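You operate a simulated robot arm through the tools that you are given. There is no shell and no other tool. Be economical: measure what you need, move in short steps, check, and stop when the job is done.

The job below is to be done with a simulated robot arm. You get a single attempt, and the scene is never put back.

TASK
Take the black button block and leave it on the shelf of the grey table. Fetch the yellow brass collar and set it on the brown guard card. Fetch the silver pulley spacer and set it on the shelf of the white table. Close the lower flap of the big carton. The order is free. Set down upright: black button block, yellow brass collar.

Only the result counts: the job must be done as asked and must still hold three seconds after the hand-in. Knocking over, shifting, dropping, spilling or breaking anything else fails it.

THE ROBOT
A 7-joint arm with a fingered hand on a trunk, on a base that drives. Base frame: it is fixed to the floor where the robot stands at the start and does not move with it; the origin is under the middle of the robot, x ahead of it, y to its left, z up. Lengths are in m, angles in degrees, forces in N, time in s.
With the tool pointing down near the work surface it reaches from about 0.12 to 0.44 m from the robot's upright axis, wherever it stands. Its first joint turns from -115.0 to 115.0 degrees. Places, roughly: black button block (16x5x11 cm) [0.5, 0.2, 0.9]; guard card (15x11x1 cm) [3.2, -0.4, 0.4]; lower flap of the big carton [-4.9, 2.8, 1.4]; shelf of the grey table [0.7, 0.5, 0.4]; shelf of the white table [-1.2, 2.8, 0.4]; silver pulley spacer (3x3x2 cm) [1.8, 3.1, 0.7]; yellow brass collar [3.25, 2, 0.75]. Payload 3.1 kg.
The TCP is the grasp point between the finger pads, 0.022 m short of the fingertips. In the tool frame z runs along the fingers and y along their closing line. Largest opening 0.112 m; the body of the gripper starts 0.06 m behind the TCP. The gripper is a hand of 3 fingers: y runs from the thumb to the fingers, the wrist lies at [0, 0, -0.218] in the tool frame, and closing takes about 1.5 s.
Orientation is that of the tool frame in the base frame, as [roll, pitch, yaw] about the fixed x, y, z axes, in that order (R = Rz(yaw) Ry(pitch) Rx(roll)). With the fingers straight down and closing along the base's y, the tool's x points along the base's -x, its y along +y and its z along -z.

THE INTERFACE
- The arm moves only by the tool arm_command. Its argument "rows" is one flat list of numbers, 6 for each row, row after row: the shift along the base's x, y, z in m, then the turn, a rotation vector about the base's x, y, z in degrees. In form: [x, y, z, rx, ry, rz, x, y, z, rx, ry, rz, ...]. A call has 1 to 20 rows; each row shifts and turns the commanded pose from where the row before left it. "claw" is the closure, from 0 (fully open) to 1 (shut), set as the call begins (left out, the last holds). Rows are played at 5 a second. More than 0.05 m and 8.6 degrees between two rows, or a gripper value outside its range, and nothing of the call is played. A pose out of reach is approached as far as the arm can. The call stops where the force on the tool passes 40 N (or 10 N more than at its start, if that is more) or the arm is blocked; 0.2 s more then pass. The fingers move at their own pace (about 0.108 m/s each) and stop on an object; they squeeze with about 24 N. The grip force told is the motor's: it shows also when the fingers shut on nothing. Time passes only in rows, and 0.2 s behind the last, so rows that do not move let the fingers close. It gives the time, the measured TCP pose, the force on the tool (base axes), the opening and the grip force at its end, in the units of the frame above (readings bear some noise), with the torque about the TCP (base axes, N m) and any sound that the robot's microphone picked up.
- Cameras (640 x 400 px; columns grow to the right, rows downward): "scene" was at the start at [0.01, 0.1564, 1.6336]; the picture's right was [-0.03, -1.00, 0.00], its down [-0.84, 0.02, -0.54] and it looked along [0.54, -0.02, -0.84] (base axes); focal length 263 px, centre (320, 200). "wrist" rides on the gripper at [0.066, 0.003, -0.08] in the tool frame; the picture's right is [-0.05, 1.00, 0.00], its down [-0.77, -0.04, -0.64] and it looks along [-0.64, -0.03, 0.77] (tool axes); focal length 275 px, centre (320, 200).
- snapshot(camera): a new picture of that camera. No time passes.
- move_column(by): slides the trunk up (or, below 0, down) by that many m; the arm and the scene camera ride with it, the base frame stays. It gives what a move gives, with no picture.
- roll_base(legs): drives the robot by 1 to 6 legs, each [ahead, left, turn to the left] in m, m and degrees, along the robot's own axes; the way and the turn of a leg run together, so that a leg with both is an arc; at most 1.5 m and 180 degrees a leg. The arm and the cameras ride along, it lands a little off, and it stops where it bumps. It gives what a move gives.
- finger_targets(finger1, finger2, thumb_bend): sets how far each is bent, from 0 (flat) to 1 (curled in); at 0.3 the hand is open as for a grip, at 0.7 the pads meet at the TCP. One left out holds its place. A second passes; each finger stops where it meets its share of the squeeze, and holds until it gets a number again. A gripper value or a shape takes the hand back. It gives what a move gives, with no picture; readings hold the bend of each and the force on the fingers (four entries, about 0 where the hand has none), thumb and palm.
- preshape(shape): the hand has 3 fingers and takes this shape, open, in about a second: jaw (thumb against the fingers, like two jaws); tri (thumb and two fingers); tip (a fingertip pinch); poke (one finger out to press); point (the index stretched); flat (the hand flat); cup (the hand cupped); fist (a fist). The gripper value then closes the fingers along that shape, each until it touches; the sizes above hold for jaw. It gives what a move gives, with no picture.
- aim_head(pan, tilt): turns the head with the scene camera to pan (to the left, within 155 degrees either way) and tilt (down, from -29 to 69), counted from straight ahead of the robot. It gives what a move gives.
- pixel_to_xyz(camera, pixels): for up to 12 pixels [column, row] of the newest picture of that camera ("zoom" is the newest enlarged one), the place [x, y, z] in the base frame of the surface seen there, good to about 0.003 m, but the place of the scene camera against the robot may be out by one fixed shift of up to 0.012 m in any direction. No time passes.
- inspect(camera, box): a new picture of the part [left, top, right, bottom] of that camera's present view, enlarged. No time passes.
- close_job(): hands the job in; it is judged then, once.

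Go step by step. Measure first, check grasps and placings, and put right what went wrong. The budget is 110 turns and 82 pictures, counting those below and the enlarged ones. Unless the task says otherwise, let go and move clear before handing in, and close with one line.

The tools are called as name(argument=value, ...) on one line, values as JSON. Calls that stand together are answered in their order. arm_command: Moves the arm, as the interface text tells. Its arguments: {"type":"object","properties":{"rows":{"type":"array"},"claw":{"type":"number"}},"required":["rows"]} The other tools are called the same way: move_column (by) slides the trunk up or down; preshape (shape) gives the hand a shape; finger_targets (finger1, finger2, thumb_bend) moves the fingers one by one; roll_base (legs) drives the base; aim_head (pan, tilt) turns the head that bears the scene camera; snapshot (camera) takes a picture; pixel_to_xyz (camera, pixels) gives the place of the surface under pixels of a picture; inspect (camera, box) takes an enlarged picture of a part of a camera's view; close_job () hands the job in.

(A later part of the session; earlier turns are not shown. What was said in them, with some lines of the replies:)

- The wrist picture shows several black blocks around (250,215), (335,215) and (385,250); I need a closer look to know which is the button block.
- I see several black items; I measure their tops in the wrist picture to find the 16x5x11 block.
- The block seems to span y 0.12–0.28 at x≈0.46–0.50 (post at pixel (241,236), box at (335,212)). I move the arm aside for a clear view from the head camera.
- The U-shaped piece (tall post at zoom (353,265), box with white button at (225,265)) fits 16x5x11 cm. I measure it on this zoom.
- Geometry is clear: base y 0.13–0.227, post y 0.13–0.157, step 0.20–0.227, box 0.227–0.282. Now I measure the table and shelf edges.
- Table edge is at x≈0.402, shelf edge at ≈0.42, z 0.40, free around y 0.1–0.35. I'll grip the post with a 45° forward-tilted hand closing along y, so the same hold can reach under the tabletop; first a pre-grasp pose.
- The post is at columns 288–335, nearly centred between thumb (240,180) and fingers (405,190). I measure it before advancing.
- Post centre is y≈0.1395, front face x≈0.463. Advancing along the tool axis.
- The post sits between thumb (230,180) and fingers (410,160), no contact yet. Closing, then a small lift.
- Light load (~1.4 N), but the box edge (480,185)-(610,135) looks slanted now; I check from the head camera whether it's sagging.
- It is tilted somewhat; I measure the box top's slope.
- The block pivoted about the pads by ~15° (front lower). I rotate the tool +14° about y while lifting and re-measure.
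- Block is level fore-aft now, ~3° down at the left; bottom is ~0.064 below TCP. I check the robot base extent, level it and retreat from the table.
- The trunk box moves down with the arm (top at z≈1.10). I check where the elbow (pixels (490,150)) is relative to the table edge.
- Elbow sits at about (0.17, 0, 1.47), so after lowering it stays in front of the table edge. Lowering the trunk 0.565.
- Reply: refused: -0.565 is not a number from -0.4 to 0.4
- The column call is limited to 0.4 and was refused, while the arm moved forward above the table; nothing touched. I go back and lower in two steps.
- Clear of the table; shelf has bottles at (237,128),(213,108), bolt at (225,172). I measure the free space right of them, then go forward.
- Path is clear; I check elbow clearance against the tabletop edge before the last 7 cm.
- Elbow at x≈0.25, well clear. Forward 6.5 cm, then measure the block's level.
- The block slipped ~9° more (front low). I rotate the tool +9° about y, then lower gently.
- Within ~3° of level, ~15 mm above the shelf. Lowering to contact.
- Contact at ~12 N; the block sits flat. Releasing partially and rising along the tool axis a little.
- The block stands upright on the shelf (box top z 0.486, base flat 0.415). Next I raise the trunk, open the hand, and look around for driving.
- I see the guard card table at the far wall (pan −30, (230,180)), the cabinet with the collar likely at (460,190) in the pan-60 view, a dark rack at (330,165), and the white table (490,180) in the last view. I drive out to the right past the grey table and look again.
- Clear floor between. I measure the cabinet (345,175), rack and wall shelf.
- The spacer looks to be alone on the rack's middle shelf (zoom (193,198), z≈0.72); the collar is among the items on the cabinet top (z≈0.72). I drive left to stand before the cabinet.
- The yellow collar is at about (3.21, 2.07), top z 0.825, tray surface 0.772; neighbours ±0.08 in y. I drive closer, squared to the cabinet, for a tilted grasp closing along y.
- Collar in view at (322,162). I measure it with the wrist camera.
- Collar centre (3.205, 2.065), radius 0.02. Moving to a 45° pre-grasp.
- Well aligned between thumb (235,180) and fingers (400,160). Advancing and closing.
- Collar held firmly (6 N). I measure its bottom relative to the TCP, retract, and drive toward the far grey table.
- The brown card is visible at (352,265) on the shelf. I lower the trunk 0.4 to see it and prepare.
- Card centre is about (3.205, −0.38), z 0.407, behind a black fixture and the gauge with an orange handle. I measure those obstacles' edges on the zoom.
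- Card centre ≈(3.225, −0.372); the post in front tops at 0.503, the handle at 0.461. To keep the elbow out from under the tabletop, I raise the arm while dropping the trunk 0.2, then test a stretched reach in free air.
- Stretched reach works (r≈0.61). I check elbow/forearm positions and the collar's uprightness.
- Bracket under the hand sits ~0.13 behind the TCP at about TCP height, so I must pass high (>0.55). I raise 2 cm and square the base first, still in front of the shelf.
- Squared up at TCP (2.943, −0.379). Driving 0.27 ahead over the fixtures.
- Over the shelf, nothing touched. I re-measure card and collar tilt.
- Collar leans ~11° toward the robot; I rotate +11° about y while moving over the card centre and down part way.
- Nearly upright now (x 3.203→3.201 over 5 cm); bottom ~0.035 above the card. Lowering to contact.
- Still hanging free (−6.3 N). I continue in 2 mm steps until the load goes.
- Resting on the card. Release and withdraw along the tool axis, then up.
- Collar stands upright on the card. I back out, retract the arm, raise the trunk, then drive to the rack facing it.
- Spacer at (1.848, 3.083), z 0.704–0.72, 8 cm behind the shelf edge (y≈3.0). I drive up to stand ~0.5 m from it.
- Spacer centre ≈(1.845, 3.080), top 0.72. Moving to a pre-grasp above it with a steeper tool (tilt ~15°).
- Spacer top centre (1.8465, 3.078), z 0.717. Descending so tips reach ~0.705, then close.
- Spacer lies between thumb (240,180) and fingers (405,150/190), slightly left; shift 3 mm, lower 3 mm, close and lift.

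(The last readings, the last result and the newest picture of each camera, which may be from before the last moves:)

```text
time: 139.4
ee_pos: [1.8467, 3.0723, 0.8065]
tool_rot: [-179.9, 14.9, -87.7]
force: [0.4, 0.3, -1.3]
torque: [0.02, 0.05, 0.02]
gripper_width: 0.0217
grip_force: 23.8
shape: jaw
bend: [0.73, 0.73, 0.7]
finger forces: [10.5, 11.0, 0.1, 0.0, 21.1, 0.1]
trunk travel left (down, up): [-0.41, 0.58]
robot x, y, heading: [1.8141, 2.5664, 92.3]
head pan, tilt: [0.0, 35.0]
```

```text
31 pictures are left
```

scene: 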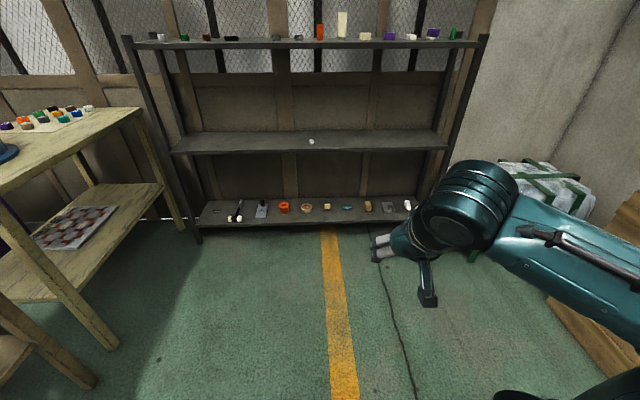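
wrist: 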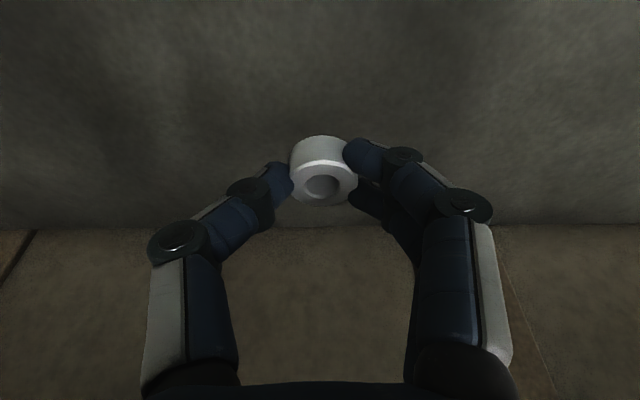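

Spacer held (width 0.0217, steady grip). Retract, then drive back out around the grey table.

arm_command(rows=[0, -0.04, 0.02, 0, 0, 0, 0, -0.045, 0.02, 0, 0, 0, 0, -0.045, 0.02, 0, 0, 0, 0, -0.045, 0.02, 0, 0, 0])

roll_base(legs=[[-0.6, 0, -2.2], [-1.45, -0.05, 0], [-1.45, 0, 0]])

```text
time: 140.4
ee_pos: [1.8475, 2.8965, 0.8852]
tool_rot: [-179.7, 15.0, -87.8]
force: [0.2, -0.8, -1.1]
torque: [-0.02, -0.02, 0.0]
gripper_width: 0.0211
grip_force: 23.8
shape: jaw
bend: [0.73, 0.73, 0.7]
finger forces: [10.4, 11.1, 0.0, 0.1, 21.0, 0.0]
trunk travel left (down, up): [-0.41, 0.58]
robot x, y, heading: [1.8138, 2.5622, 92.3]
head pan, tilt: [0.0, 35.0]
```

```text
time: 157.6
ee_pos: [1.9348, -0.648, 0.887]
tool_rot: [-179.9, 14.9, -90.0]
force: [-0.3, -0.1, -0.5]
torque: [0.04, -0.02, 0.01]
gripper_width: 0.021
grip_force: 24.6
shape: jaw
bend: [0.73, 0.73, 0.7]
finger forces: [10.5, 11.1, 0.0, 0.0, 21.0, 0.0]
trunk travel left (down, up): [-0.41, 0.58]
robot x, y, heading: [1.8889, -0.9829, 90.0]
head pan, tilt: [0.0, 35.0]
```

At (1.89, −0.98), heading 90. Now sideways left past the grey table.

roll_base(legs=[[0, 1.1, 0], [0, 1.05, 0]])

aim_head(pan=15, tilt=35)

snapshot(camera="scene")

```text
time: 168.2
ee_pos: [-0.214, -0.6508, 0.8859]
tool_rot: [-179.8, 15.0, -89.3]
force: [0.5, 0.4, -0.3]
torque: [-0.03, 0.0, -0.03]
gripper_width: 0.0213
grip_force: 23.6
shape: jaw
bend: [0.73, 0.73, 0.7]
finger forces: [10.4, 11.2, 0.1, 0.0, 20.9, 0.0]
trunk travel left (down, up): [-0.41, 0.58]
robot x, y, heading: [-0.2572, -0.9859, 90.3]
head pan, tilt: [0.0, 35.0]
```

```text
time: 169.0
ee_pos: [-0.2147, -0.6516, 0.8858]
tool_rot: [-179.9, 15.0, -89.2]
force: [-0.5, 0.7, -1.9]
torque: [-0.02, 0.0, -0.02]
gripper_width: 0.0212
grip_force: 23.7
shape: jaw
bend: [0.73, 0.73, 0.7]
finger forces: [10.4, 11.1, 0.0, 0.0, 21.0, 0.0]
trunk travel left (down, up): [-0.41, 0.58]
robot x, y, heading: [-0.2552, -0.9865, 90.4]
head pan, tilt: [15.0, 35.0]
```

```text
30 pictures are left
```

scene: 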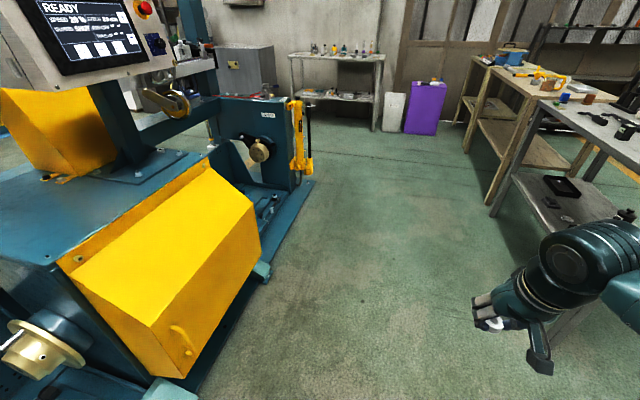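

pixel_to_xyz(camera="scene", pixels=[[310, 185], [265, 275], [205, 385], [495, 205], [465, 150], [380, 130], [290, 100], [335, 55], [335, 95], [405, 135], [480, 215], [545, 260]])

```text
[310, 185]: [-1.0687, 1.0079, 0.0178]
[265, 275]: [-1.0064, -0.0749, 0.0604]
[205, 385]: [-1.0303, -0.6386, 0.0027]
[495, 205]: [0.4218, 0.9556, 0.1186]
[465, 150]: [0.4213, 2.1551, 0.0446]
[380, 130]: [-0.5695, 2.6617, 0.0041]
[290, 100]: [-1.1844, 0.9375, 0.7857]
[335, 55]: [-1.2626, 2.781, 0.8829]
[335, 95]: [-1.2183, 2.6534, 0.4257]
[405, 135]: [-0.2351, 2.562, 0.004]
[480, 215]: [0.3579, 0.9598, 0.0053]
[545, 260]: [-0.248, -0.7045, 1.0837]
```

Corridor is clear (machine edge x≈−1.03 up to y≈1.0). Drive ahead 2.55 and left 0.9 to face the white table.

roll_base(legs=[[1.3, 0, 0], [1.3, 0, 0], [0, 0.9, 0]])

aim_head(pan=0, tilt=40)

snapshot(camera="scene")

```text
time: 186.0
ee_pos: [-1.1596, 1.9272, 0.8867]
tool_rot: [-179.7, 15.0, -89.3]
force: [0.5, -0.8, -0.4]
torque: [-0.02, 0.02, 0.0]
gripper_width: 0.0211
grip_force: 23.6
shape: jaw
bend: [0.73, 0.73, 0.7]
finger forces: [10.5, 11.1, 0.1, 0.1, 21.0, 0.0]
trunk travel left (down, up): [-0.41, 0.58]
robot x, y, heading: [-1.2024, 1.597, 90.4]
head pan, tilt: [15.0, 35.0]
```

```text
time: 186.8
ee_pos: [-1.159, 1.9287, 0.8851]
tool_rot: [-179.8, 15.0, -89.4]
force: [-0.3, 0.2, -1.2]
torque: [0.02, 0.01, -0.02]
gripper_width: 0.0209
grip_force: 24.4
shape: jaw
bend: [0.73, 0.73, 0.7]
finger forces: [10.5, 11.1, 0.1, 0.0, 20.9, 0.0]
trunk travel left (down, up): [-0.41, 0.58]
robot x, y, heading: [-1.203, 1.5963, 90.4]
head pan, tilt: [0.0, 40.0]
```

```text
29 pictures are left
```

scene: 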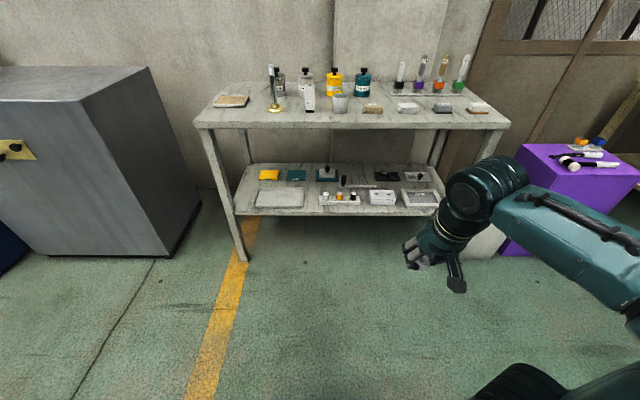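

The shelf has several items; I lower the trunk 0.3 and zoom to find free space.

move_column(by=-0.3)

inspect(camera="scene", box=[220, 80, 460, 180])

```text
time: 189.8
ee_pos: [-1.1598, 1.9279, 0.5862]
tool_rot: [-179.8, 15.0, -89.4]
force: [0.2, -0.4, -0.3]
torque: [0.0, -0.01, 0.04]
gripper_width: 0.0213
grip_force: 24.2
shape: jaw
bend: [0.73, 0.73, 0.7]
finger forces: [10.5, 11.1, 0.0, 0.0, 21.0, 0.0]
trunk travel left (down, up): [-0.11, 0.88]
robot x, y, heading: [-1.2051, 1.5965, 90.6]
head pan, tilt: [0.0, 40.0]
```

```text
2.67 times, centred on (340, 130) of scene
```

zoom: 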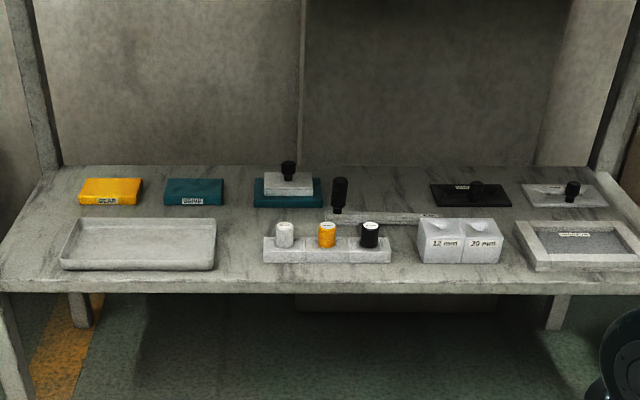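

pixel_to_xyz(camera="zoom", pixels=[[216, 262], [263, 262], [240, 282], [240, 265], [240, 240], [240, 215], [325, 215], [263, 240], [216, 230], [394, 262], [419, 262], [285, 225]])

pixel_to_xyz(camera="scene", pixels=[[340, 55], [300, 135], [240, 60]])

```text
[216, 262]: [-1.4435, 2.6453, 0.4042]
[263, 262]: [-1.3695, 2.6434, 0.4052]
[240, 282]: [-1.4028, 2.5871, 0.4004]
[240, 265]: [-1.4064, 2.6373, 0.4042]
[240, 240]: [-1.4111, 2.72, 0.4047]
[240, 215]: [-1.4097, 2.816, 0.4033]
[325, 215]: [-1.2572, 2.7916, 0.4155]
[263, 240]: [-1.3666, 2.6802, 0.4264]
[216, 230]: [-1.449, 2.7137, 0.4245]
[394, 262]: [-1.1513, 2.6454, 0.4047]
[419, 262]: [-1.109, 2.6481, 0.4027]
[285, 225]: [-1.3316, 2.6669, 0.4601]
```

```text
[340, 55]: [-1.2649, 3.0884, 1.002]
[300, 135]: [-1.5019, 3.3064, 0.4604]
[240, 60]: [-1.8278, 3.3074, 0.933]
```

Gap at x −1.444…−1.367, z≈0.404; I'll set the spacer at (−1.405, 2.625) near the front. Drive to line up.

roll_base(legs=[[0.5, 0.25, 0]])

inspect(camera="scene", box=[200, 80, 480, 255])

```text
time: 192.9
ee_pos: [-1.4196, 2.4191, 0.5863]
tool_rot: [-179.8, 15.0, -89.1]
force: [-0.3, 0.0, -0.6]
torque: [-0.02, -0.02, 0.01]
gripper_width: 0.0211
grip_force: 24.0
shape: jaw
bend: [0.73, 0.73, 0.7]
finger forces: [10.4, 11.1, 0.1, 0.0, 21.0, 0.0]
trunk travel left (down, up): [-0.11, 0.88]
robot x, y, heading: [-1.4603, 2.0879, 90.8]
head pan, tilt: [0.0, 40.0]
```

```text
2.29 times, centred on (340, 168) of scene
```

zoom: 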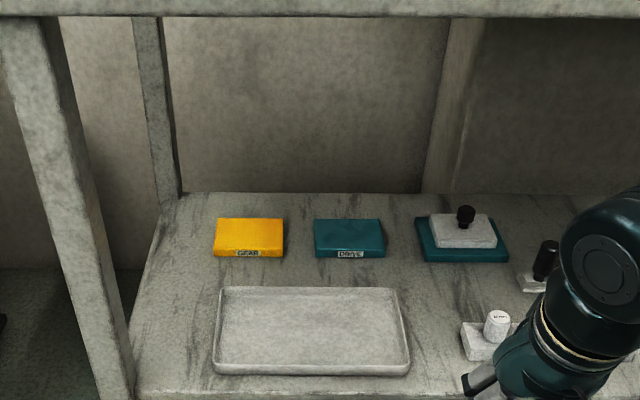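

pixel_to_xyz(camera="zoom", pixels=[[411, 365], [408, 330], [462, 340], [465, 355], [435, 350], [435, 380], [435, 395], [435, 300], [490, 320], [300, 372], [160, 380], [300, 3]])

snapshot(camera="wrist")

```text
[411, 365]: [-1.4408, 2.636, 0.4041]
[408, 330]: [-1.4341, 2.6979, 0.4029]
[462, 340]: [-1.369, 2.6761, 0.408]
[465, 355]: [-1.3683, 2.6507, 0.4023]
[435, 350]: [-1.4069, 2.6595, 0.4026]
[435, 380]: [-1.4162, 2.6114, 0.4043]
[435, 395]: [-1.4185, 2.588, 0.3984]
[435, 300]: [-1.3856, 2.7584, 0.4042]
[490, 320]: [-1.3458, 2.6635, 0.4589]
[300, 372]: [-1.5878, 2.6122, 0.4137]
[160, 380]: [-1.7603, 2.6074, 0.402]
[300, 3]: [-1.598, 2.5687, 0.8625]
```

```text
26 pictures are left
```

wrist: 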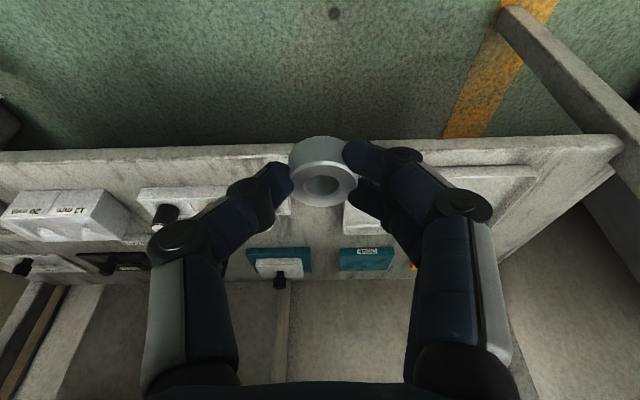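

Gap centre x −1.404. Moving forward at safe height, then partly down.

arm_command(rows=[0.005, 0.045, -0.02, 0, 0, 0, 0.005, 0.045, -0.02, 0, 0, 0, 0.006, 0.045, -0.02, 0, 0, 0, 0, 0.045, 0, 0, 0, 0, 0, 0.043, 0, 0, 0, 0, 0, 0, -0.03, 0, 0, 0, 0, 0, -0.03, 0, 0, 0])

snapshot(camera="wrist")

inspect(camera="scene", box=[300, 150, 480, 262])

```text
time: 194.5
ee_pos: [-1.4017, 2.643, 0.467]
tool_rot: [-179.9, 14.9, -89.1]
force: [-0.4, -0.9, -0.3]
torque: [-0.03, -0.02, -0.02]
gripper_width: 0.021
grip_force: 24.0
shape: jaw
bend: [0.73, 0.73, 0.7]
finger forces: [10.5, 11.1, 0.1, 0.1, 20.8, 0.0]
trunk travel left (down, up): [-0.11, 0.88]
robot x, y, heading: [-1.4568, 2.0864, 90.5]
head pan, tilt: [0.0, 40.0]
```

```text
25 pictures are left
```

wrist: 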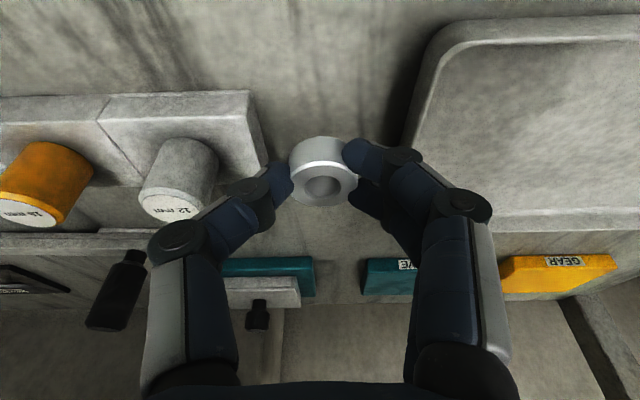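

```text
3.56 times, centred on (390, 206) of scene
```

zoom: 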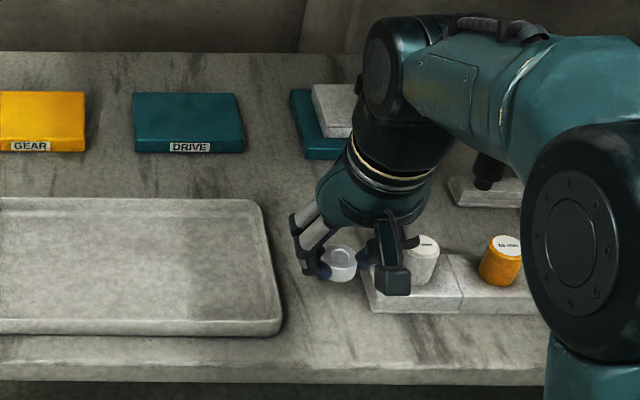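

The thumb would come near the small white bottle, so I shift 2.5 cm to the front; I check the shelf edge first.

pixel_to_xyz(camera="zoom", pixels=[[340, 340], [340, 350], [340, 360], [340, 370], [340, 378], [390, 312], [425, 250], [375, 300]])

arm_command(rows=[-0.002, -0.024, 0, 0, 0, 0, 0, 0, -0.02, 0, 0, 0])

snapshot(camera="wrist")

```text
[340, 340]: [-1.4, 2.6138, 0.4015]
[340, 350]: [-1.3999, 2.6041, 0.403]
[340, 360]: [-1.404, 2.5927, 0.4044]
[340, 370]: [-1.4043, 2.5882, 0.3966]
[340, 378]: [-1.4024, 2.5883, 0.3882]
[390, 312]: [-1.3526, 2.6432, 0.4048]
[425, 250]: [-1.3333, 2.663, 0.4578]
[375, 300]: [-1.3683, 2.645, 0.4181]
```

```text
time: 195.1
ee_pos: [-1.403, 2.6194, 0.4458]
tool_rot: [-179.8, 15.0, -89.2]
force: [-0.3, 0.6, -1.3]
torque: [0.01, -0.03, 0.01]
gripper_width: 0.0211
grip_force: 24.2
shape: jaw
bend: [0.73, 0.73, 0.7]
finger forces: [10.6, 11.1, 0.1, 0.1, 20.9, 0.0]
trunk travel left (down, up): [-0.11, 0.88]
robot x, y, heading: [-1.4596, 2.0855, 90.6]
head pan, tilt: [0.0, 40.0]
```

```text
23 pictures are left
```

wrist: 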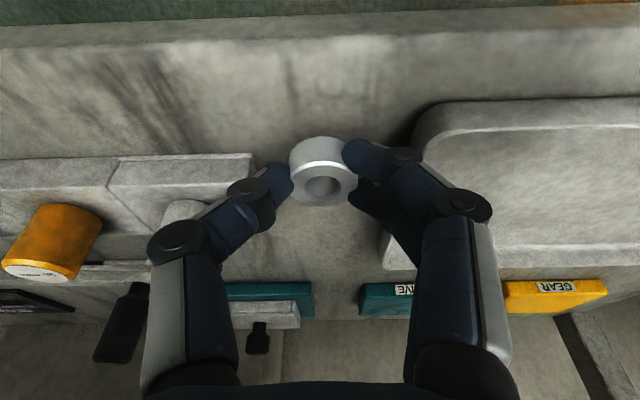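

Clear on both sides. Lowering to contact in small steps.

arm_command(rows=[0, 0, -0.006, 0, 0, 0, 0, 0, -0.005, 0, 0, 0, 0, 0, -0.003, 0, 0, 0])

arm_command(rows=[0, 0, -0.002, 0, 0, 0, 0, 0, -0.001, 0, 0, 0])

```text
time: 195.9
ee_pos: [-1.405, 2.6185, 0.4314]
tool_rot: [-179.8, 15.0, -89.1]
force: [-0.2, 0.5, -1.3]
torque: [-0.02, -0.04, 0.01]
gripper_width: 0.0211
grip_force: 24.0
shape: jaw
bend: [0.73, 0.73, 0.7]
finger forces: [10.5, 11.2, 0.1, 0.0, 20.9, 0.1]
trunk travel left (down, up): [-0.11, 0.88]
robot x, y, heading: [-1.4613, 2.0845, 90.5]
head pan, tilt: [0.0, 40.0]
```

```text
time: 196.5
ee_pos: [-1.4047, 2.6186, 0.4283]
tool_rot: [-179.8, 15.1, -89.1]
force: [0.0, -0.2, -0.9]
torque: [0.0, 0.0, -0.01]
gripper_width: 0.0213
grip_force: 23.8
shape: jaw
bend: [0.73, 0.73, 0.7]
finger forces: [10.6, 11.1, 0.0, 0.0, 20.9, 0.0]
trunk travel left (down, up): [-0.11, 0.88]
robot x, y, heading: [-1.4588, 2.0867, 90.8]
head pan, tilt: [0.0, 40.0]
```

arm_command(rows=[0, 0, -0.0015, 0, 0, 0, 0, 0, 0, 0, 0, 0])

arm_command(rows=[0, 0, -0.0015, 0, 0, 0, 0, 0, 0, 0, 0, 0])

```text
time: 197.1
ee_pos: [-1.4039, 2.6179, 0.4271]
tool_rot: [-179.8, 15.0, -89.2]
force: [-0.1, -0.7, -0.9]
torque: [0.02, -0.01, -0.02]
gripper_width: 0.021
grip_force: 23.9
shape: jaw
bend: [0.73, 0.73, 0.7]
finger forces: [10.5, 11.2, 0.0, 0.0, 20.9, 0.1]
trunk travel left (down, up): [-0.11, 0.88]
robot x, y, heading: [-1.4586, 2.0898, 90.6]
head pan, tilt: [0.0, 40.0]
```

```text
time: 197.7
ee_pos: [-1.4053, 2.618, 0.4257]
tool_rot: [-179.8, 15.0, -89.1]
force: [-0.4, 0.5, 2.6]
torque: [-0.01, 0.01, -0.04]
gripper_width: 0.0212
grip_force: 23.8
shape: jaw
bend: [0.73, 0.73, 0.7]
finger forces: [10.9, 11.1, 0.0, 0.0, 21.5, 0.1]
trunk travel left (down, up): [-0.11, 0.88]
robot x, y, heading: [-1.4625, 2.082, 90.6]
head pan, tilt: [0.0, 40.0]
```

Contact (+2.6 N). Partial release and straight withdrawal.

arm_command(rows=[0, 0, 0, 0, 0, 0, 0, 0, 0, 0, 0, 0, 0, 0, 0, 0, 0, 0], claw=0.63)

arm_command(rows=[0, -0.003, 0.015, 0, 0, 0, 0, -0.005, 0.025, 0, 0, 0, 0, -0.01, 0.04, 0, 0, 0, 0, -0.045, 0.01, 0, 0, 0, 0, -0.045, 0, 0, 0, 0, 0, -0.045, 0, 0, 0, 0])

inspect(camera="scene", box=[300, 150, 480, 262])

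```text
time: 198.5
ee_pos: [-1.4049, 2.6178, 0.426]
tool_rot: [-179.9, 15.0, -89.1]
force: [2.1, 0.4, -0.1]
torque: [0.03, -0.01, 0.05]
gripper_width: 0.0401
grip_force: 0.1
shape: jaw
bend: [0.74, 0.74, 0.7]
finger forces: [1.8, 0.0, 0.0, 0.0, 0.0, 0.1]
trunk travel left (down, up): [-0.11, 0.88]
robot x, y, heading: [-1.4571, 2.0842, 90.6]
head pan, tilt: [0.0, 40.0]
```

```text
time: 199.9
ee_pos: [-1.4047, 2.4657, 0.5138]
tool_rot: [-179.9, 15.0, -89.2]
force: [-0.4, -0.4, 0.2]
torque: [0.01, -0.07, -0.05]
gripper_width: 0.0411
grip_force: 0.1
shape: jaw
bend: [0.74, 0.74, 0.7]
finger forces: [0.0, 0.1, 0.0, 0.1, 0.1, 0.0]
trunk travel left (down, up): [-0.11, 0.88]
robot x, y, heading: [-1.4596, 2.084, 90.8]
head pan, tilt: [0.0, 40.0]
```

```text
3.56 times, centred on (390, 206) of scene
```

zoom: 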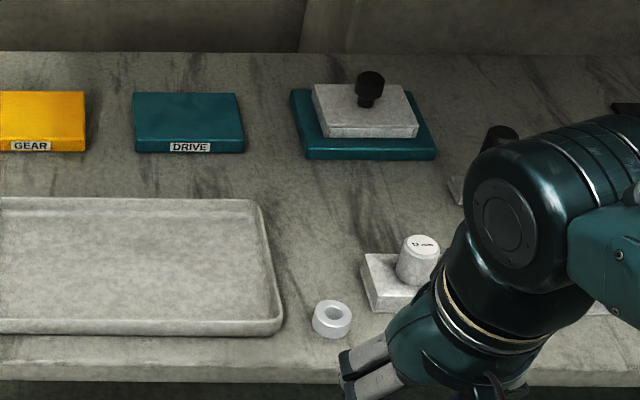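

Spacer sits flat on the shelf and the tray corner (282,330) is unchanged. Back off, raise the trunk and look toward the carton.

roll_base(legs=[[-0.4, 0, 0]])

move_column(by=0.4)

aim_head(pan=85, tilt=20)

snapshot(camera="scene")

```text
time: 202.4
ee_pos: [-1.3978, 2.0673, 0.5142]
tool_rot: [-179.8, 14.9, -89.5]
force: [-0.6, 0.1, 0.1]
torque: [0.0, -0.03, 0.02]
gripper_width: 0.041
grip_force: 0.1
shape: jaw
bend: [0.74, 0.74, 0.7]
finger forces: [0.0, 0.0, 0.1, 0.0, 0.0, 0.0]
trunk travel left (down, up): [-0.11, 0.88]
robot x, y, heading: [-1.4593, 1.6857, 90.5]
head pan, tilt: [0.0, 40.0]
```

```text
time: 206.2
ee_pos: [-1.3998, 2.067, 0.914]
tool_rot: [-179.8, 14.9, -89.5]
force: [0.0, -0.1, -0.5]
torque: [-0.02, -0.02, 0.01]
gripper_width: 0.0412
grip_force: 0.0
shape: jaw
bend: [0.74, 0.74, 0.7]
finger forces: [0.0, 0.1, 0.0, 0.1, 0.0, 0.0]
trunk travel left (down, up): [-0.51, 0.48]
robot x, y, heading: [-1.4571, 1.6861, 90.5]
head pan, tilt: [0.0, 40.0]
```

```text
time: 207.8
ee_pos: [-1.3982, 2.0678, 0.9144]
tool_rot: [-179.8, 15.0, -89.5]
force: [-0.2, -0.5, 0.0]
torque: [-0.02, 0.0, 0.01]
gripper_width: 0.0411
grip_force: 0.0
shape: jaw
bend: [0.74, 0.74, 0.7]
finger forces: [0.0, 0.1, 0.0, 0.1, 0.0, 0.1]
trunk travel left (down, up): [-0.51, 0.48]
robot x, y, heading: [-1.4568, 1.6915, 90.5]
head pan, tilt: [85.0, 20.0]
```

```text
21 pictures are left
```

scene: 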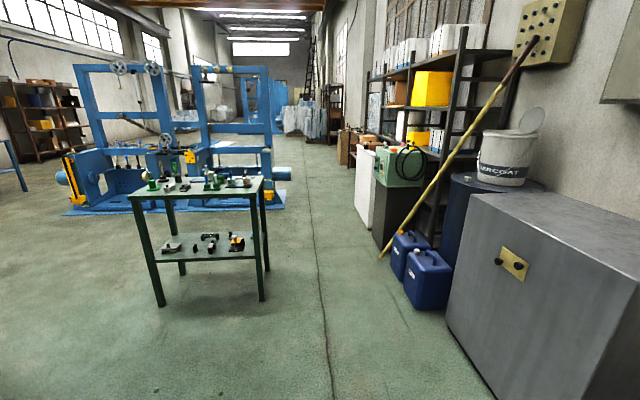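

The carton should be near (390,95) on the rack; I zoom and measure the path.

inspect(camera="scene", box=[340, 30, 500, 150])

pixel_to_xyz(camera="scene", pixels=[[265, 300], [265, 205], [418, 310], [405, 280], [380, 258], [450, 330], [350, 150], [357, 230], [380, 95], [397, 90], [264, 180], [440, 90]])

```text
3.33 times, centred on (420, 90) of scene
```

zoom: 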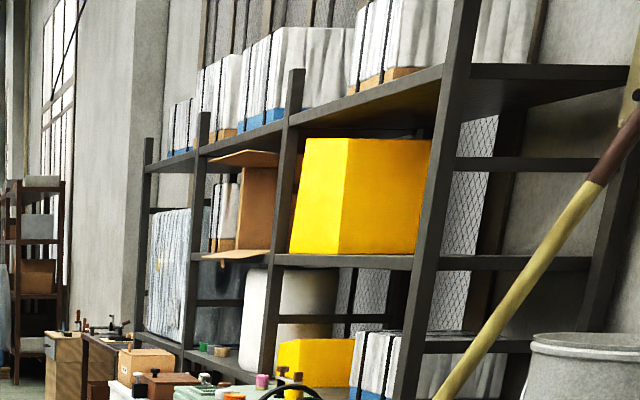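

```text
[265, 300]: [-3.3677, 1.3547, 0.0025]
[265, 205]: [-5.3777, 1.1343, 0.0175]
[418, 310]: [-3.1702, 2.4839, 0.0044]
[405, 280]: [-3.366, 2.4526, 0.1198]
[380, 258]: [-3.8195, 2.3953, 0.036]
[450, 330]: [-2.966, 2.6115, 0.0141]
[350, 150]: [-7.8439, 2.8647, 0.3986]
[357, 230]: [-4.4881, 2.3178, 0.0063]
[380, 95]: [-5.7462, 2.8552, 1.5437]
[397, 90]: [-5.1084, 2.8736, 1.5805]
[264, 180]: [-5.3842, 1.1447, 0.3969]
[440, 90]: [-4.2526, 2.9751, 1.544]
```

The carton (zoom (255,200)) has its opening to the aisle, with an upper and a lower flap sticking out. I turn to face −x, drive along the aisle (y≈1.8), and look.

roll_base(legs=[[0, 0, 89.5], [1.2, -0.12, 0], [1.2, 0, 0]])

aim_head(pan=-40, tilt=15)

snapshot(camera="scene")

```text
time: 223.3
ee_pos: [-4.2086, 1.877, 0.9151]
tool_rot: [-179.8, 15.0, -0.1]
force: [0.5, -0.2, 0.3]
torque: [0.01, -0.01, 0.01]
gripper_width: 0.0409
grip_force: 0.1
shape: jaw
bend: [0.74, 0.74, 0.7]
finger forces: [0.1, 0.0, 0.1, 0.0, 0.0, 0.1]
trunk travel left (down, up): [-0.51, 0.48]
robot x, y, heading: [-3.824, 1.817, 179.6]
head pan, tilt: [85.0, 20.0]
```

```text
time: 225.4
ee_pos: [-4.2071, 1.8779, 0.9134]
tool_rot: [-179.8, 15.0, 0.0]
force: [-0.8, 0.3, 0.2]
torque: [0.01, -0.02, -0.01]
gripper_width: 0.0409
grip_force: 0.0
shape: jaw
bend: [0.74, 0.74, 0.7]
finger forces: [0.1, 0.0, 0.0, 0.1, 0.0, 0.0]
trunk travel left (down, up): [-0.51, 0.48]
robot x, y, heading: [-3.8251, 1.8184, 179.8]
head pan, tilt: [-40.0, 15.0]
```

```text
19 pictures are left
```

scene: 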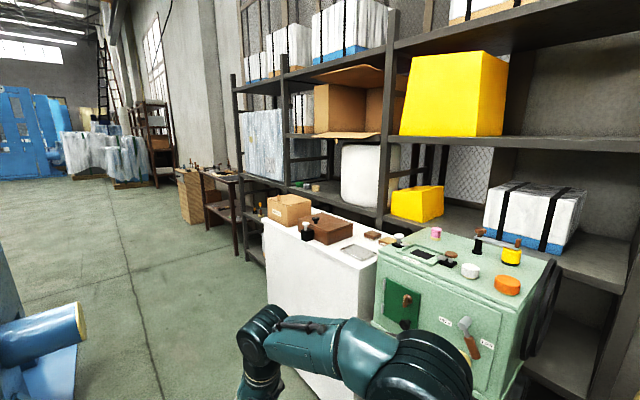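

The white cabinet (320,270) stands partly before the rack. I measure it and the flap (345,134).

pixel_to_xyz(camera="scene", pixels=[[265, 232], [268, 290], [368, 268], [345, 134], [320, 134], [372, 134], [345, 130], [350, 70], [380, 105], [335, 110], [238, 250], [205, 220]])

inspect(camera="scene", box=[270, 40, 420, 160])

```text
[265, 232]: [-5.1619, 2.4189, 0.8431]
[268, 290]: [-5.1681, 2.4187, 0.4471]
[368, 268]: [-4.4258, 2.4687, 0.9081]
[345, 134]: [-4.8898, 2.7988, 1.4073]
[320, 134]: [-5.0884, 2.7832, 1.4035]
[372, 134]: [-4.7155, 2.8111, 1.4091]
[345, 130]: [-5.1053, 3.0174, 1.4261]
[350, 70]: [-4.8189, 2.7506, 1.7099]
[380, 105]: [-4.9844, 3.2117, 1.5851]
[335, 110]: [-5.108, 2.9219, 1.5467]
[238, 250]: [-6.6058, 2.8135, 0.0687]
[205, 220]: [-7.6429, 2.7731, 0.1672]
```

```text
3.33 times, centred on (345, 100) of scene
```

zoom: 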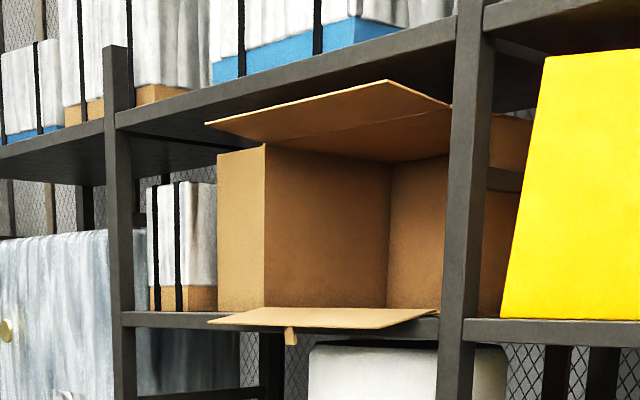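

pixel_to_xyz(camera="zoom", pixels=[[160, 318], [160, 325], [290, 318], [290, 337], [212, 321], [385, 326], [435, 310], [265, 306], [385, 304], [470, 200], [260, 200], [455, 325]])

pixel_to_xyz(camera="zoom", pixels=[[240, 315], [320, 312], [400, 315], [210, 124], [440, 103], [385, 85], [240, 250], [118, 150], [340, 360], [480, 325], [290, 328], [240, 327]])

```text
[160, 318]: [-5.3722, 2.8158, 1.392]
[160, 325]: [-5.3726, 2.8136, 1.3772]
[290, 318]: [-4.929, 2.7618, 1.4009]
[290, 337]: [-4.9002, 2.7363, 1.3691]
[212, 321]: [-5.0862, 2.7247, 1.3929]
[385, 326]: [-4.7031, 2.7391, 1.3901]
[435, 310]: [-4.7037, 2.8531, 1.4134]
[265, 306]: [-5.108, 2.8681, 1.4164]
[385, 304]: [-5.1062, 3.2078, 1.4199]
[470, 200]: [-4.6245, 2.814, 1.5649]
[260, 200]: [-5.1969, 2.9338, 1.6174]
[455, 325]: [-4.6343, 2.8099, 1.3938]
```

```text
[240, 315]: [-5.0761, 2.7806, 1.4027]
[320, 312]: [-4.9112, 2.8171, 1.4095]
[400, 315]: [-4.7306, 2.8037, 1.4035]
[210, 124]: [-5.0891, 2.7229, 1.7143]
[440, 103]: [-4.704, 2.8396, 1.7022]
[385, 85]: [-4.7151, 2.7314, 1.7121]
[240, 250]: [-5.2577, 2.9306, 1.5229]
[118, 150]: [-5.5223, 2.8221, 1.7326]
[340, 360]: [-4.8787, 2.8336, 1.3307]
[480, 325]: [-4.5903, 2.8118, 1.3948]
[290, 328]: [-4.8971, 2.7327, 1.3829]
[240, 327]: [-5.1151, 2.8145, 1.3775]
```

Flap: hinge y≈2.865, z≈1.416; free edge y≈2.725, z≈1.392; tab at x≈−4.90; rack beam front y≈2.815. Before driving on I measure the blue roller (60,325) that seems ahead of me.

pixel_to_xyz(camera="scene", pixels=[[75, 320], [85, 340], [40, 330], [75, 385], [20, 300], [100, 250], [290, 360], [150, 350], [290, 195], [270, 225]])

```text
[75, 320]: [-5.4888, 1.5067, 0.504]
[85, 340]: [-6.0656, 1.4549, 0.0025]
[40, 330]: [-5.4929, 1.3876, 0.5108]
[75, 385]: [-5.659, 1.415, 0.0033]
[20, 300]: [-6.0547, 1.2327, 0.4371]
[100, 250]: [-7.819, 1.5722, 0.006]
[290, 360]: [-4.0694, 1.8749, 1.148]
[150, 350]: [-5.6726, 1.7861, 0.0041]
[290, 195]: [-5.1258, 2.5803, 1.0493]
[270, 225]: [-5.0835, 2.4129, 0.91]
```

Roller ends at y≈1.53 — clear. Raise the trunk, drive ahead and turn to face the rack.

move_column(by=0.4)

roll_base(legs=[[1.1, 0, 0], [0, 0, -90]])

aim_head(pan=0, tilt=25)

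snapshot(camera="scene")

```text
time: 229.2
ee_pos: [-4.2081, 1.8779, 1.3128]
tool_rot: [-179.8, 15.0, -0.1]
force: [-0.1, 0.1, 1.2]
torque: [0.01, 0.0, -0.02]
gripper_width: 0.0412
grip_force: 0.1
shape: jaw
bend: [0.74, 0.74, 0.7]
finger forces: [0.1, 0.0, 0.1, 0.0, 0.0, 0.0]
trunk travel left (down, up): [-0.91, 0.08]
robot x, y, heading: [-3.8304, 1.8198, 180.0]
head pan, tilt: [-40.0, 15.0]
```

```text
time: 238.7
ee_pos: [-4.8545, 2.2037, 1.314]
tool_rot: [-179.7, 15.1, -92.3]
force: [-0.4, -0.8, -0.5]
torque: [0.03, 0.0, -0.02]
gripper_width: 0.0408
grip_force: 0.1
shape: jaw
bend: [0.74, 0.74, 0.7]
finger forces: [0.0, 0.0, 0.1, 0.0, 0.0, 0.1]
trunk travel left (down, up): [-0.91, 0.08]
robot x, y, heading: [-4.9306, 1.8293, 87.6]
head pan, tilt: [-40.0, 15.0]
```

```text
time: 239.8
ee_pos: [-4.8543, 2.2021, 1.3146]
tool_rot: [-179.9, 14.9, -92.4]
force: [-1.2, -0.7, 0.0]
torque: [0.01, -0.03, 0.01]
gripper_width: 0.0414
grip_force: 0.0
shape: jaw
bend: [0.74, 0.74, 0.7]
finger forces: [0.0, 0.1, 0.0, 0.1, 0.1, 0.0]
trunk travel left (down, up): [-0.91, 0.08]
robot x, y, heading: [-4.9303, 1.8252, 87.6]
head pan, tilt: [0.0, 25.0]
```

```text
17 pictures are left
```

scene: 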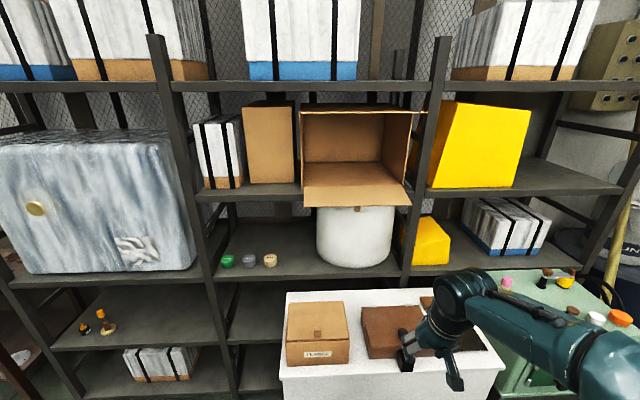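

Clear view of the flap (355,185) with its tab at (358,208). I measure corners, close the fingers, and pitch the tool to horizontal while moving forward.

pixel_to_xyz(camera="scene", pixels=[[306, 203], [409, 203], [306, 166], [395, 166], [358, 200], [358, 209], [340, 185], [330, 190], [300, 112], [420, 110], [360, 108], [235, 195]])

arm_command(rows=[0, 0.025, 0, 7.5, -0.3, 0, 0, 0.025, 0, 7.5, -0.3, 0, 0, 0.025, 0, 7.5, -0.3, 0, 0, 0.025, 0, 7.5, -0.3, 0, 0, 0.025, 0, 7.5, -0.3, 0, 0, 0.025, 0, 7.5, -0.3, 0, 0, 0.025, 0, 7.5, -0.3, 0, 0, 0.025, 0, 7.5, -0.3, 0, 0, 0.025, 0, 7.5, -0.3, 0, 0, 0.025, 0, 7.5, -0.3, 0], claw=1)

snapshot(camera="scene")

```text
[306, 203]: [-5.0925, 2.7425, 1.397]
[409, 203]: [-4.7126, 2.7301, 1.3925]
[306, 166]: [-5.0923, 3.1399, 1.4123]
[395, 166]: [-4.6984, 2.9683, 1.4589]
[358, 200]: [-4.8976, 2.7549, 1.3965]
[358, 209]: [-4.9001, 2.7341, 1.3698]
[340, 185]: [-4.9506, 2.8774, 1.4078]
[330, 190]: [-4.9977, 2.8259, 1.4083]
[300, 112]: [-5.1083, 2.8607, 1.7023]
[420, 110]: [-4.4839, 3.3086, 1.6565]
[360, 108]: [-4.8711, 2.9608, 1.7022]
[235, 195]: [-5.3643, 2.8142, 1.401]
```

```text
time: 242.0
ee_pos: [-4.8428, 2.4396, 1.3111]
tool_rot: [-175.7, 85.7, -90.6]
force: [-0.5, 0.2, -0.4]
torque: [-0.01, -0.02, 0.02]
gripper_width: 0.0001
grip_force: 23.7
shape: jaw
bend: [0.67, 0.67, 0.74]
finger forces: [0.0, 0.0, 0.0, 0.0, 0.1, 0.0]
out of reach, approached as far as the arm can: row 5, 6
trunk travel left (down, up): [-0.91, 0.08]
robot x, y, heading: [-4.9305, 1.8271, 87.4]
head pan, tilt: [0.0, 25.0]
```

```text
16 pictures are left
```

scene: 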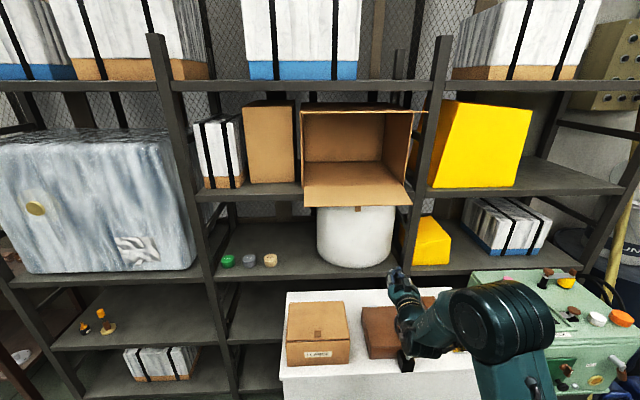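

Tool is horizontal at (−4.843, 2.440, 1.311), no contact. I drive 0.23 ahead so the hand comes just before the flap.

roll_base(legs=[[0.22, 0, 0]])

inspect(camera="scene", box=[200, 40, 520, 240])

```text
time: 243.7
ee_pos: [-4.8276, 2.6588, 1.3124]
tool_rot: [-175.1, 85.8, -90.5]
force: [-0.6, -0.3, -0.6]
torque: [-0.01, -0.02, 0.0]
gripper_width: 0.0
grip_force: 23.5
shape: jaw
bend: [0.67, 0.67, 0.74]
finger forces: [0.0, 0.1, 0.0, 0.0, 0.0, 0.0]
trunk travel left (down, up): [-0.91, 0.08]
robot x, y, heading: [-4.9223, 2.043, 86.9]
head pan, tilt: [0.0, 25.0]
```

```text
2.00 times, centred on (360, 140) of scene
```

zoom: 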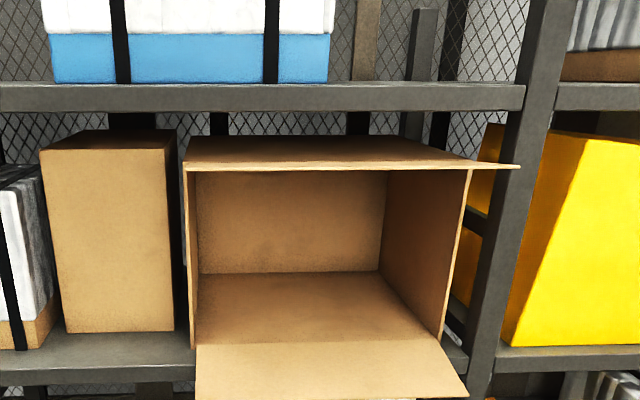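

TCP at (−4.828, 2.659, 1.312), below the flap. Sliding the fingertips under it.

arm_command(rows=[0, 0.03, 0.005, 0, 0, 0, 0, 0.03, 0.005, 0, 0, 0, 0, 0.03, 0.005, 0, 0, 0, 0, 0.012, 0.005, 0, 0, 0])

arm_command(rows=[0, 0, 0.02, 0, 0, 0, 0, 0, 0.02, 0, 0, 0, 0, 0, 0.02, 0, 0, 0])

inspect(camera="scene", box=[240, 100, 480, 250])

```text
time: 244.7
ee_pos: [-4.8263, 2.7614, 1.3324]
tool_rot: [-174.7, 85.7, -90.2]
force: [0.5, 0.0, -0.5]
torque: [-0.01, 0.0, 0.01]
gripper_width: 0.0
grip_force: 24.0
shape: jaw
bend: [0.67, 0.67, 0.74]
finger forces: [0.0, 0.0, 0.0, 0.0, 0.1, 0.1]
trunk travel left (down, up): [-0.91, 0.08]
robot x, y, heading: [-4.9219, 2.0482, 87.2]
head pan, tilt: [0.0, 25.0]
```

```text
time: 245.5
ee_pos: [-4.8278, 2.7601, 1.3925]
tool_rot: [-175.0, 85.7, -90.4]
force: [-0.5, -0.3, -0.1]
torque: [0.0, 0.01, 0.01]
gripper_width: 0.0
grip_force: 24.2
shape: jaw
bend: [0.67, 0.67, 0.74]
finger forces: [0.0, 0.5, 0.1, 0.0, 0.0, 0.0]
trunk travel left (down, up): [-0.91, 0.08]
robot x, y, heading: [-4.9175, 2.0494, 87.1]
head pan, tilt: [0.0, 25.0]
```

```text
2.67 times, centred on (360, 175) of scene
```

zoom: 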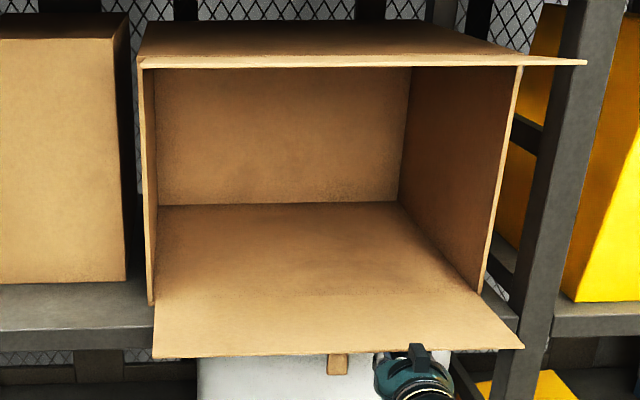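

Contact is beginning under the flap. Raising further, following its arc.

arm_command(rows=[0, 0, 0.02, 0, 0, 0, 0, 0, 0.02, 0, 0, 0, 0, 0.005, 0.02, 0, 0, 0, 0, 0.005, 0.02, 0, 0, 0, 0, 0.01, 0.015, 0, 0, 0])

inspect(camera="scene", box=[240, 100, 480, 250])

```text
time: 246.7
ee_pos: [-4.8287, 2.7809, 1.4874]
tool_rot: [-174.9, 85.7, -90.2]
force: [0.0, -0.5, 0.1]
torque: [0.01, -0.03, 0.0]
gripper_width: 0.0
grip_force: 23.6
shape: jaw
bend: [0.67, 0.67, 0.74]
finger forces: [0.0, 0.0, 0.1, 0.0, 0.0, 0.0]
trunk travel left (down, up): [-0.91, 0.08]
robot x, y, heading: [-4.9182, 2.0481, 87.0]
head pan, tilt: [0.0, 25.0]
```

```text
2.67 times, centred on (360, 175) of scene
```

zoom: 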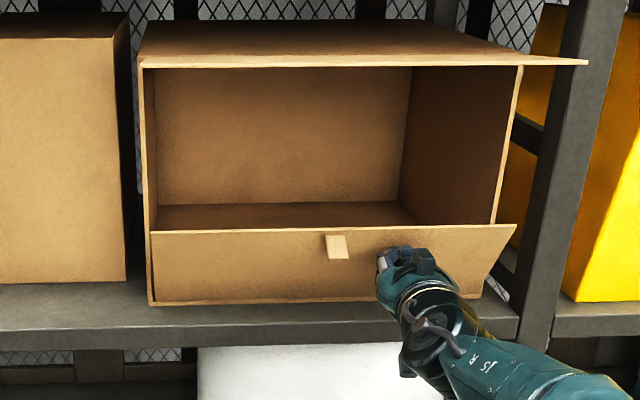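

The flap is more than half up. Now pushing forward and slightly up to close it.

arm_command(rows=[0, 0.015, 0.01, 0, 0, 0, 0, 0.015, 0.01, 0, 0, 0, 0, 0.015, 0, 0, 0, 0, 0, 0.012, 0, 0, 0, 0])

inspect(camera="scene", box=[240, 100, 480, 250])

pixel_to_xyz(camera="zoom", pixels=[[170, 240], [250, 240], [320, 240], [170, 290], [250, 290], [170, 215], [300, 215]])

```text
time: 247.7
ee_pos: [-4.8262, 2.8337, 1.5089]
tool_rot: [-175.3, 85.9, -90.7]
force: [3.2, -15.0, -3.8]
torque: [0.01, -0.02, 0.12]
gripper_width: 0.0001
grip_force: 23.4
shape: jaw
bend: [0.67, 0.67, 0.76]
finger forces: [0.0, 0.0, 0.1, 0.0, 32.9, 0.1]
trunk travel left (down, up): [-0.91, 0.08]
robot x, y, heading: [-4.9222, 2.0464, 86.8]
head pan, tilt: [0.0, 25.0]
```

```text
2.67 times, centred on (360, 175) of scene
```

zoom: 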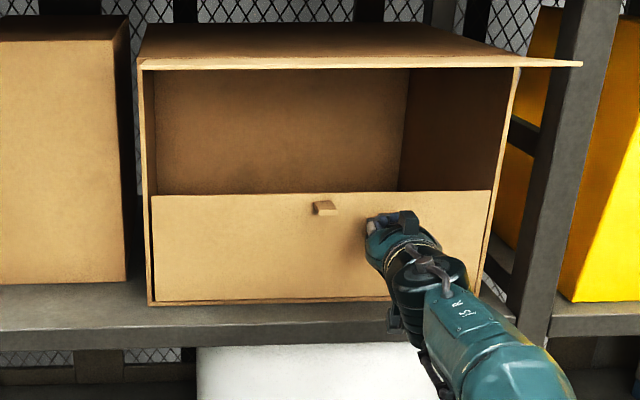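

```text
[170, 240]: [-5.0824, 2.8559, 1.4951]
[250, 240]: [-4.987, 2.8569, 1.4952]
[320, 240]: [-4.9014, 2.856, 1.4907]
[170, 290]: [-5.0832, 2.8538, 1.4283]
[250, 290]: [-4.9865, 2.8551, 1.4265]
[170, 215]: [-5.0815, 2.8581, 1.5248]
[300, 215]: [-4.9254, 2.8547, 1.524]
```

Flap is vertical (y≈2.856 from z 1.43 to 1.525), 15 N at the stop. I back off and check that it stays shut.

arm_command(rows=[0, -0.01, 0, 0, 0, 0, 0, -0.03, 0, 0, 0, 0, 0, -0.04, 0, 0, 0, 0, 0, -0.04, 0, 0, 0, 0, 0, -0.04, 0, 0, 0, 0, 0, 0, 0, 0, 0, 0, 0, 0, 0, 0, 0, 0, 0, 0, 0, 0, 0, 0])

inspect(camera="scene", box=[240, 100, 480, 250])

pixel_to_xyz(camera="zoom", pixels=[[170, 240], [250, 240], [400, 240], [170, 290], [250, 290], [170, 215], [300, 215]])

```text
time: 249.5
ee_pos: [-4.8255, 2.6788, 1.5075]
tool_rot: [-175.3, 85.8, -90.5]
force: [-0.5, -0.2, 0.0]
torque: [-0.02, 0.01, 0.01]
gripper_width: 0.0
grip_force: 24.1
shape: jaw
bend: [0.67, 0.67, 0.75]
finger forces: [0.0, 0.0, 0.0, 0.0, 0.0, 0.0]
trunk travel left (down, up): [-0.91, 0.08]
robot x, y, heading: [-4.921, 2.0507, 87.0]
head pan, tilt: [0.0, 25.0]
```

```text
2.67 times, centred on (360, 175) of scene
```

zoom: 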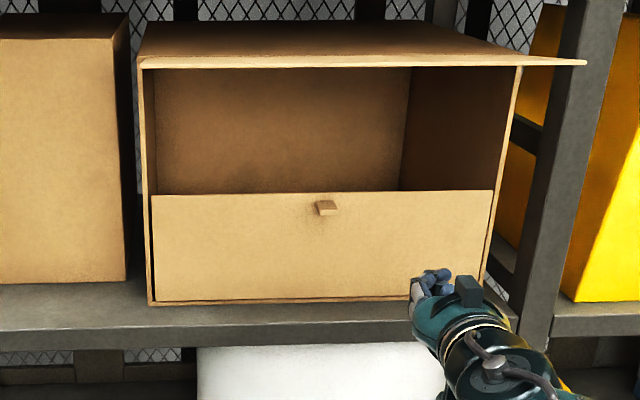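

```text
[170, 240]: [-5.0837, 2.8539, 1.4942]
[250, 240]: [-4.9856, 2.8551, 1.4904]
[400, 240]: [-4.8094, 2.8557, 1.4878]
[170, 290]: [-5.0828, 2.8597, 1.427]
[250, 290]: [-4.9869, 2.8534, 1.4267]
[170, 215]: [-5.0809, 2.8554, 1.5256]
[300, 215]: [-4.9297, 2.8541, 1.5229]
```

The flap stays vertical (y≈2.855) with the hand away, and the carton has not moved. I back the base off to be clear.

roll_base(legs=[[-0.25, 0, 0]])

snapshot(camera="scene")

```text
time: 251.3
ee_pos: [-4.8424, 2.4322, 1.5059]
tool_rot: [-175.2, 85.6, -90.1]
force: [0.5, -0.1, 0.4]
torque: [-0.03, 0.02, 0.0]
gripper_width: 0.0
grip_force: 24.3
shape: jaw
bend: [0.67, 0.67, 0.75]
finger forces: [0.0, 0.0, 0.0, 0.0, 0.0, 0.0]
trunk travel left (down, up): [-0.91, 0.08]
robot x, y, heading: [-4.9342, 1.8013, 87.6]
head pan, tilt: [0.0, 25.0]
```

```text
10 pictures are left
```

scene: 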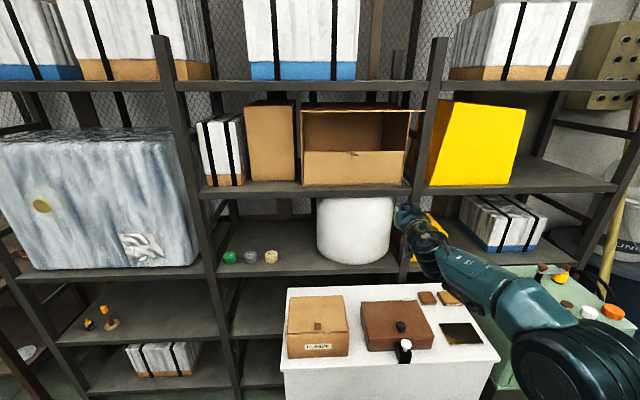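

The flap is still closed at (355,167), and the cabinet-top items are in place. All four parts of the job are done, so I hand in.

close_job()

```text
The job is handed in.
```

I finished all four parts and handed the job in. The black button block stands upright on the grey table's shelf, and the yellow brass collar is upright on the brown guard card. The silver pulley spacer is on the white table's shelf, and the carton's lower flap is closed and stayed shut.
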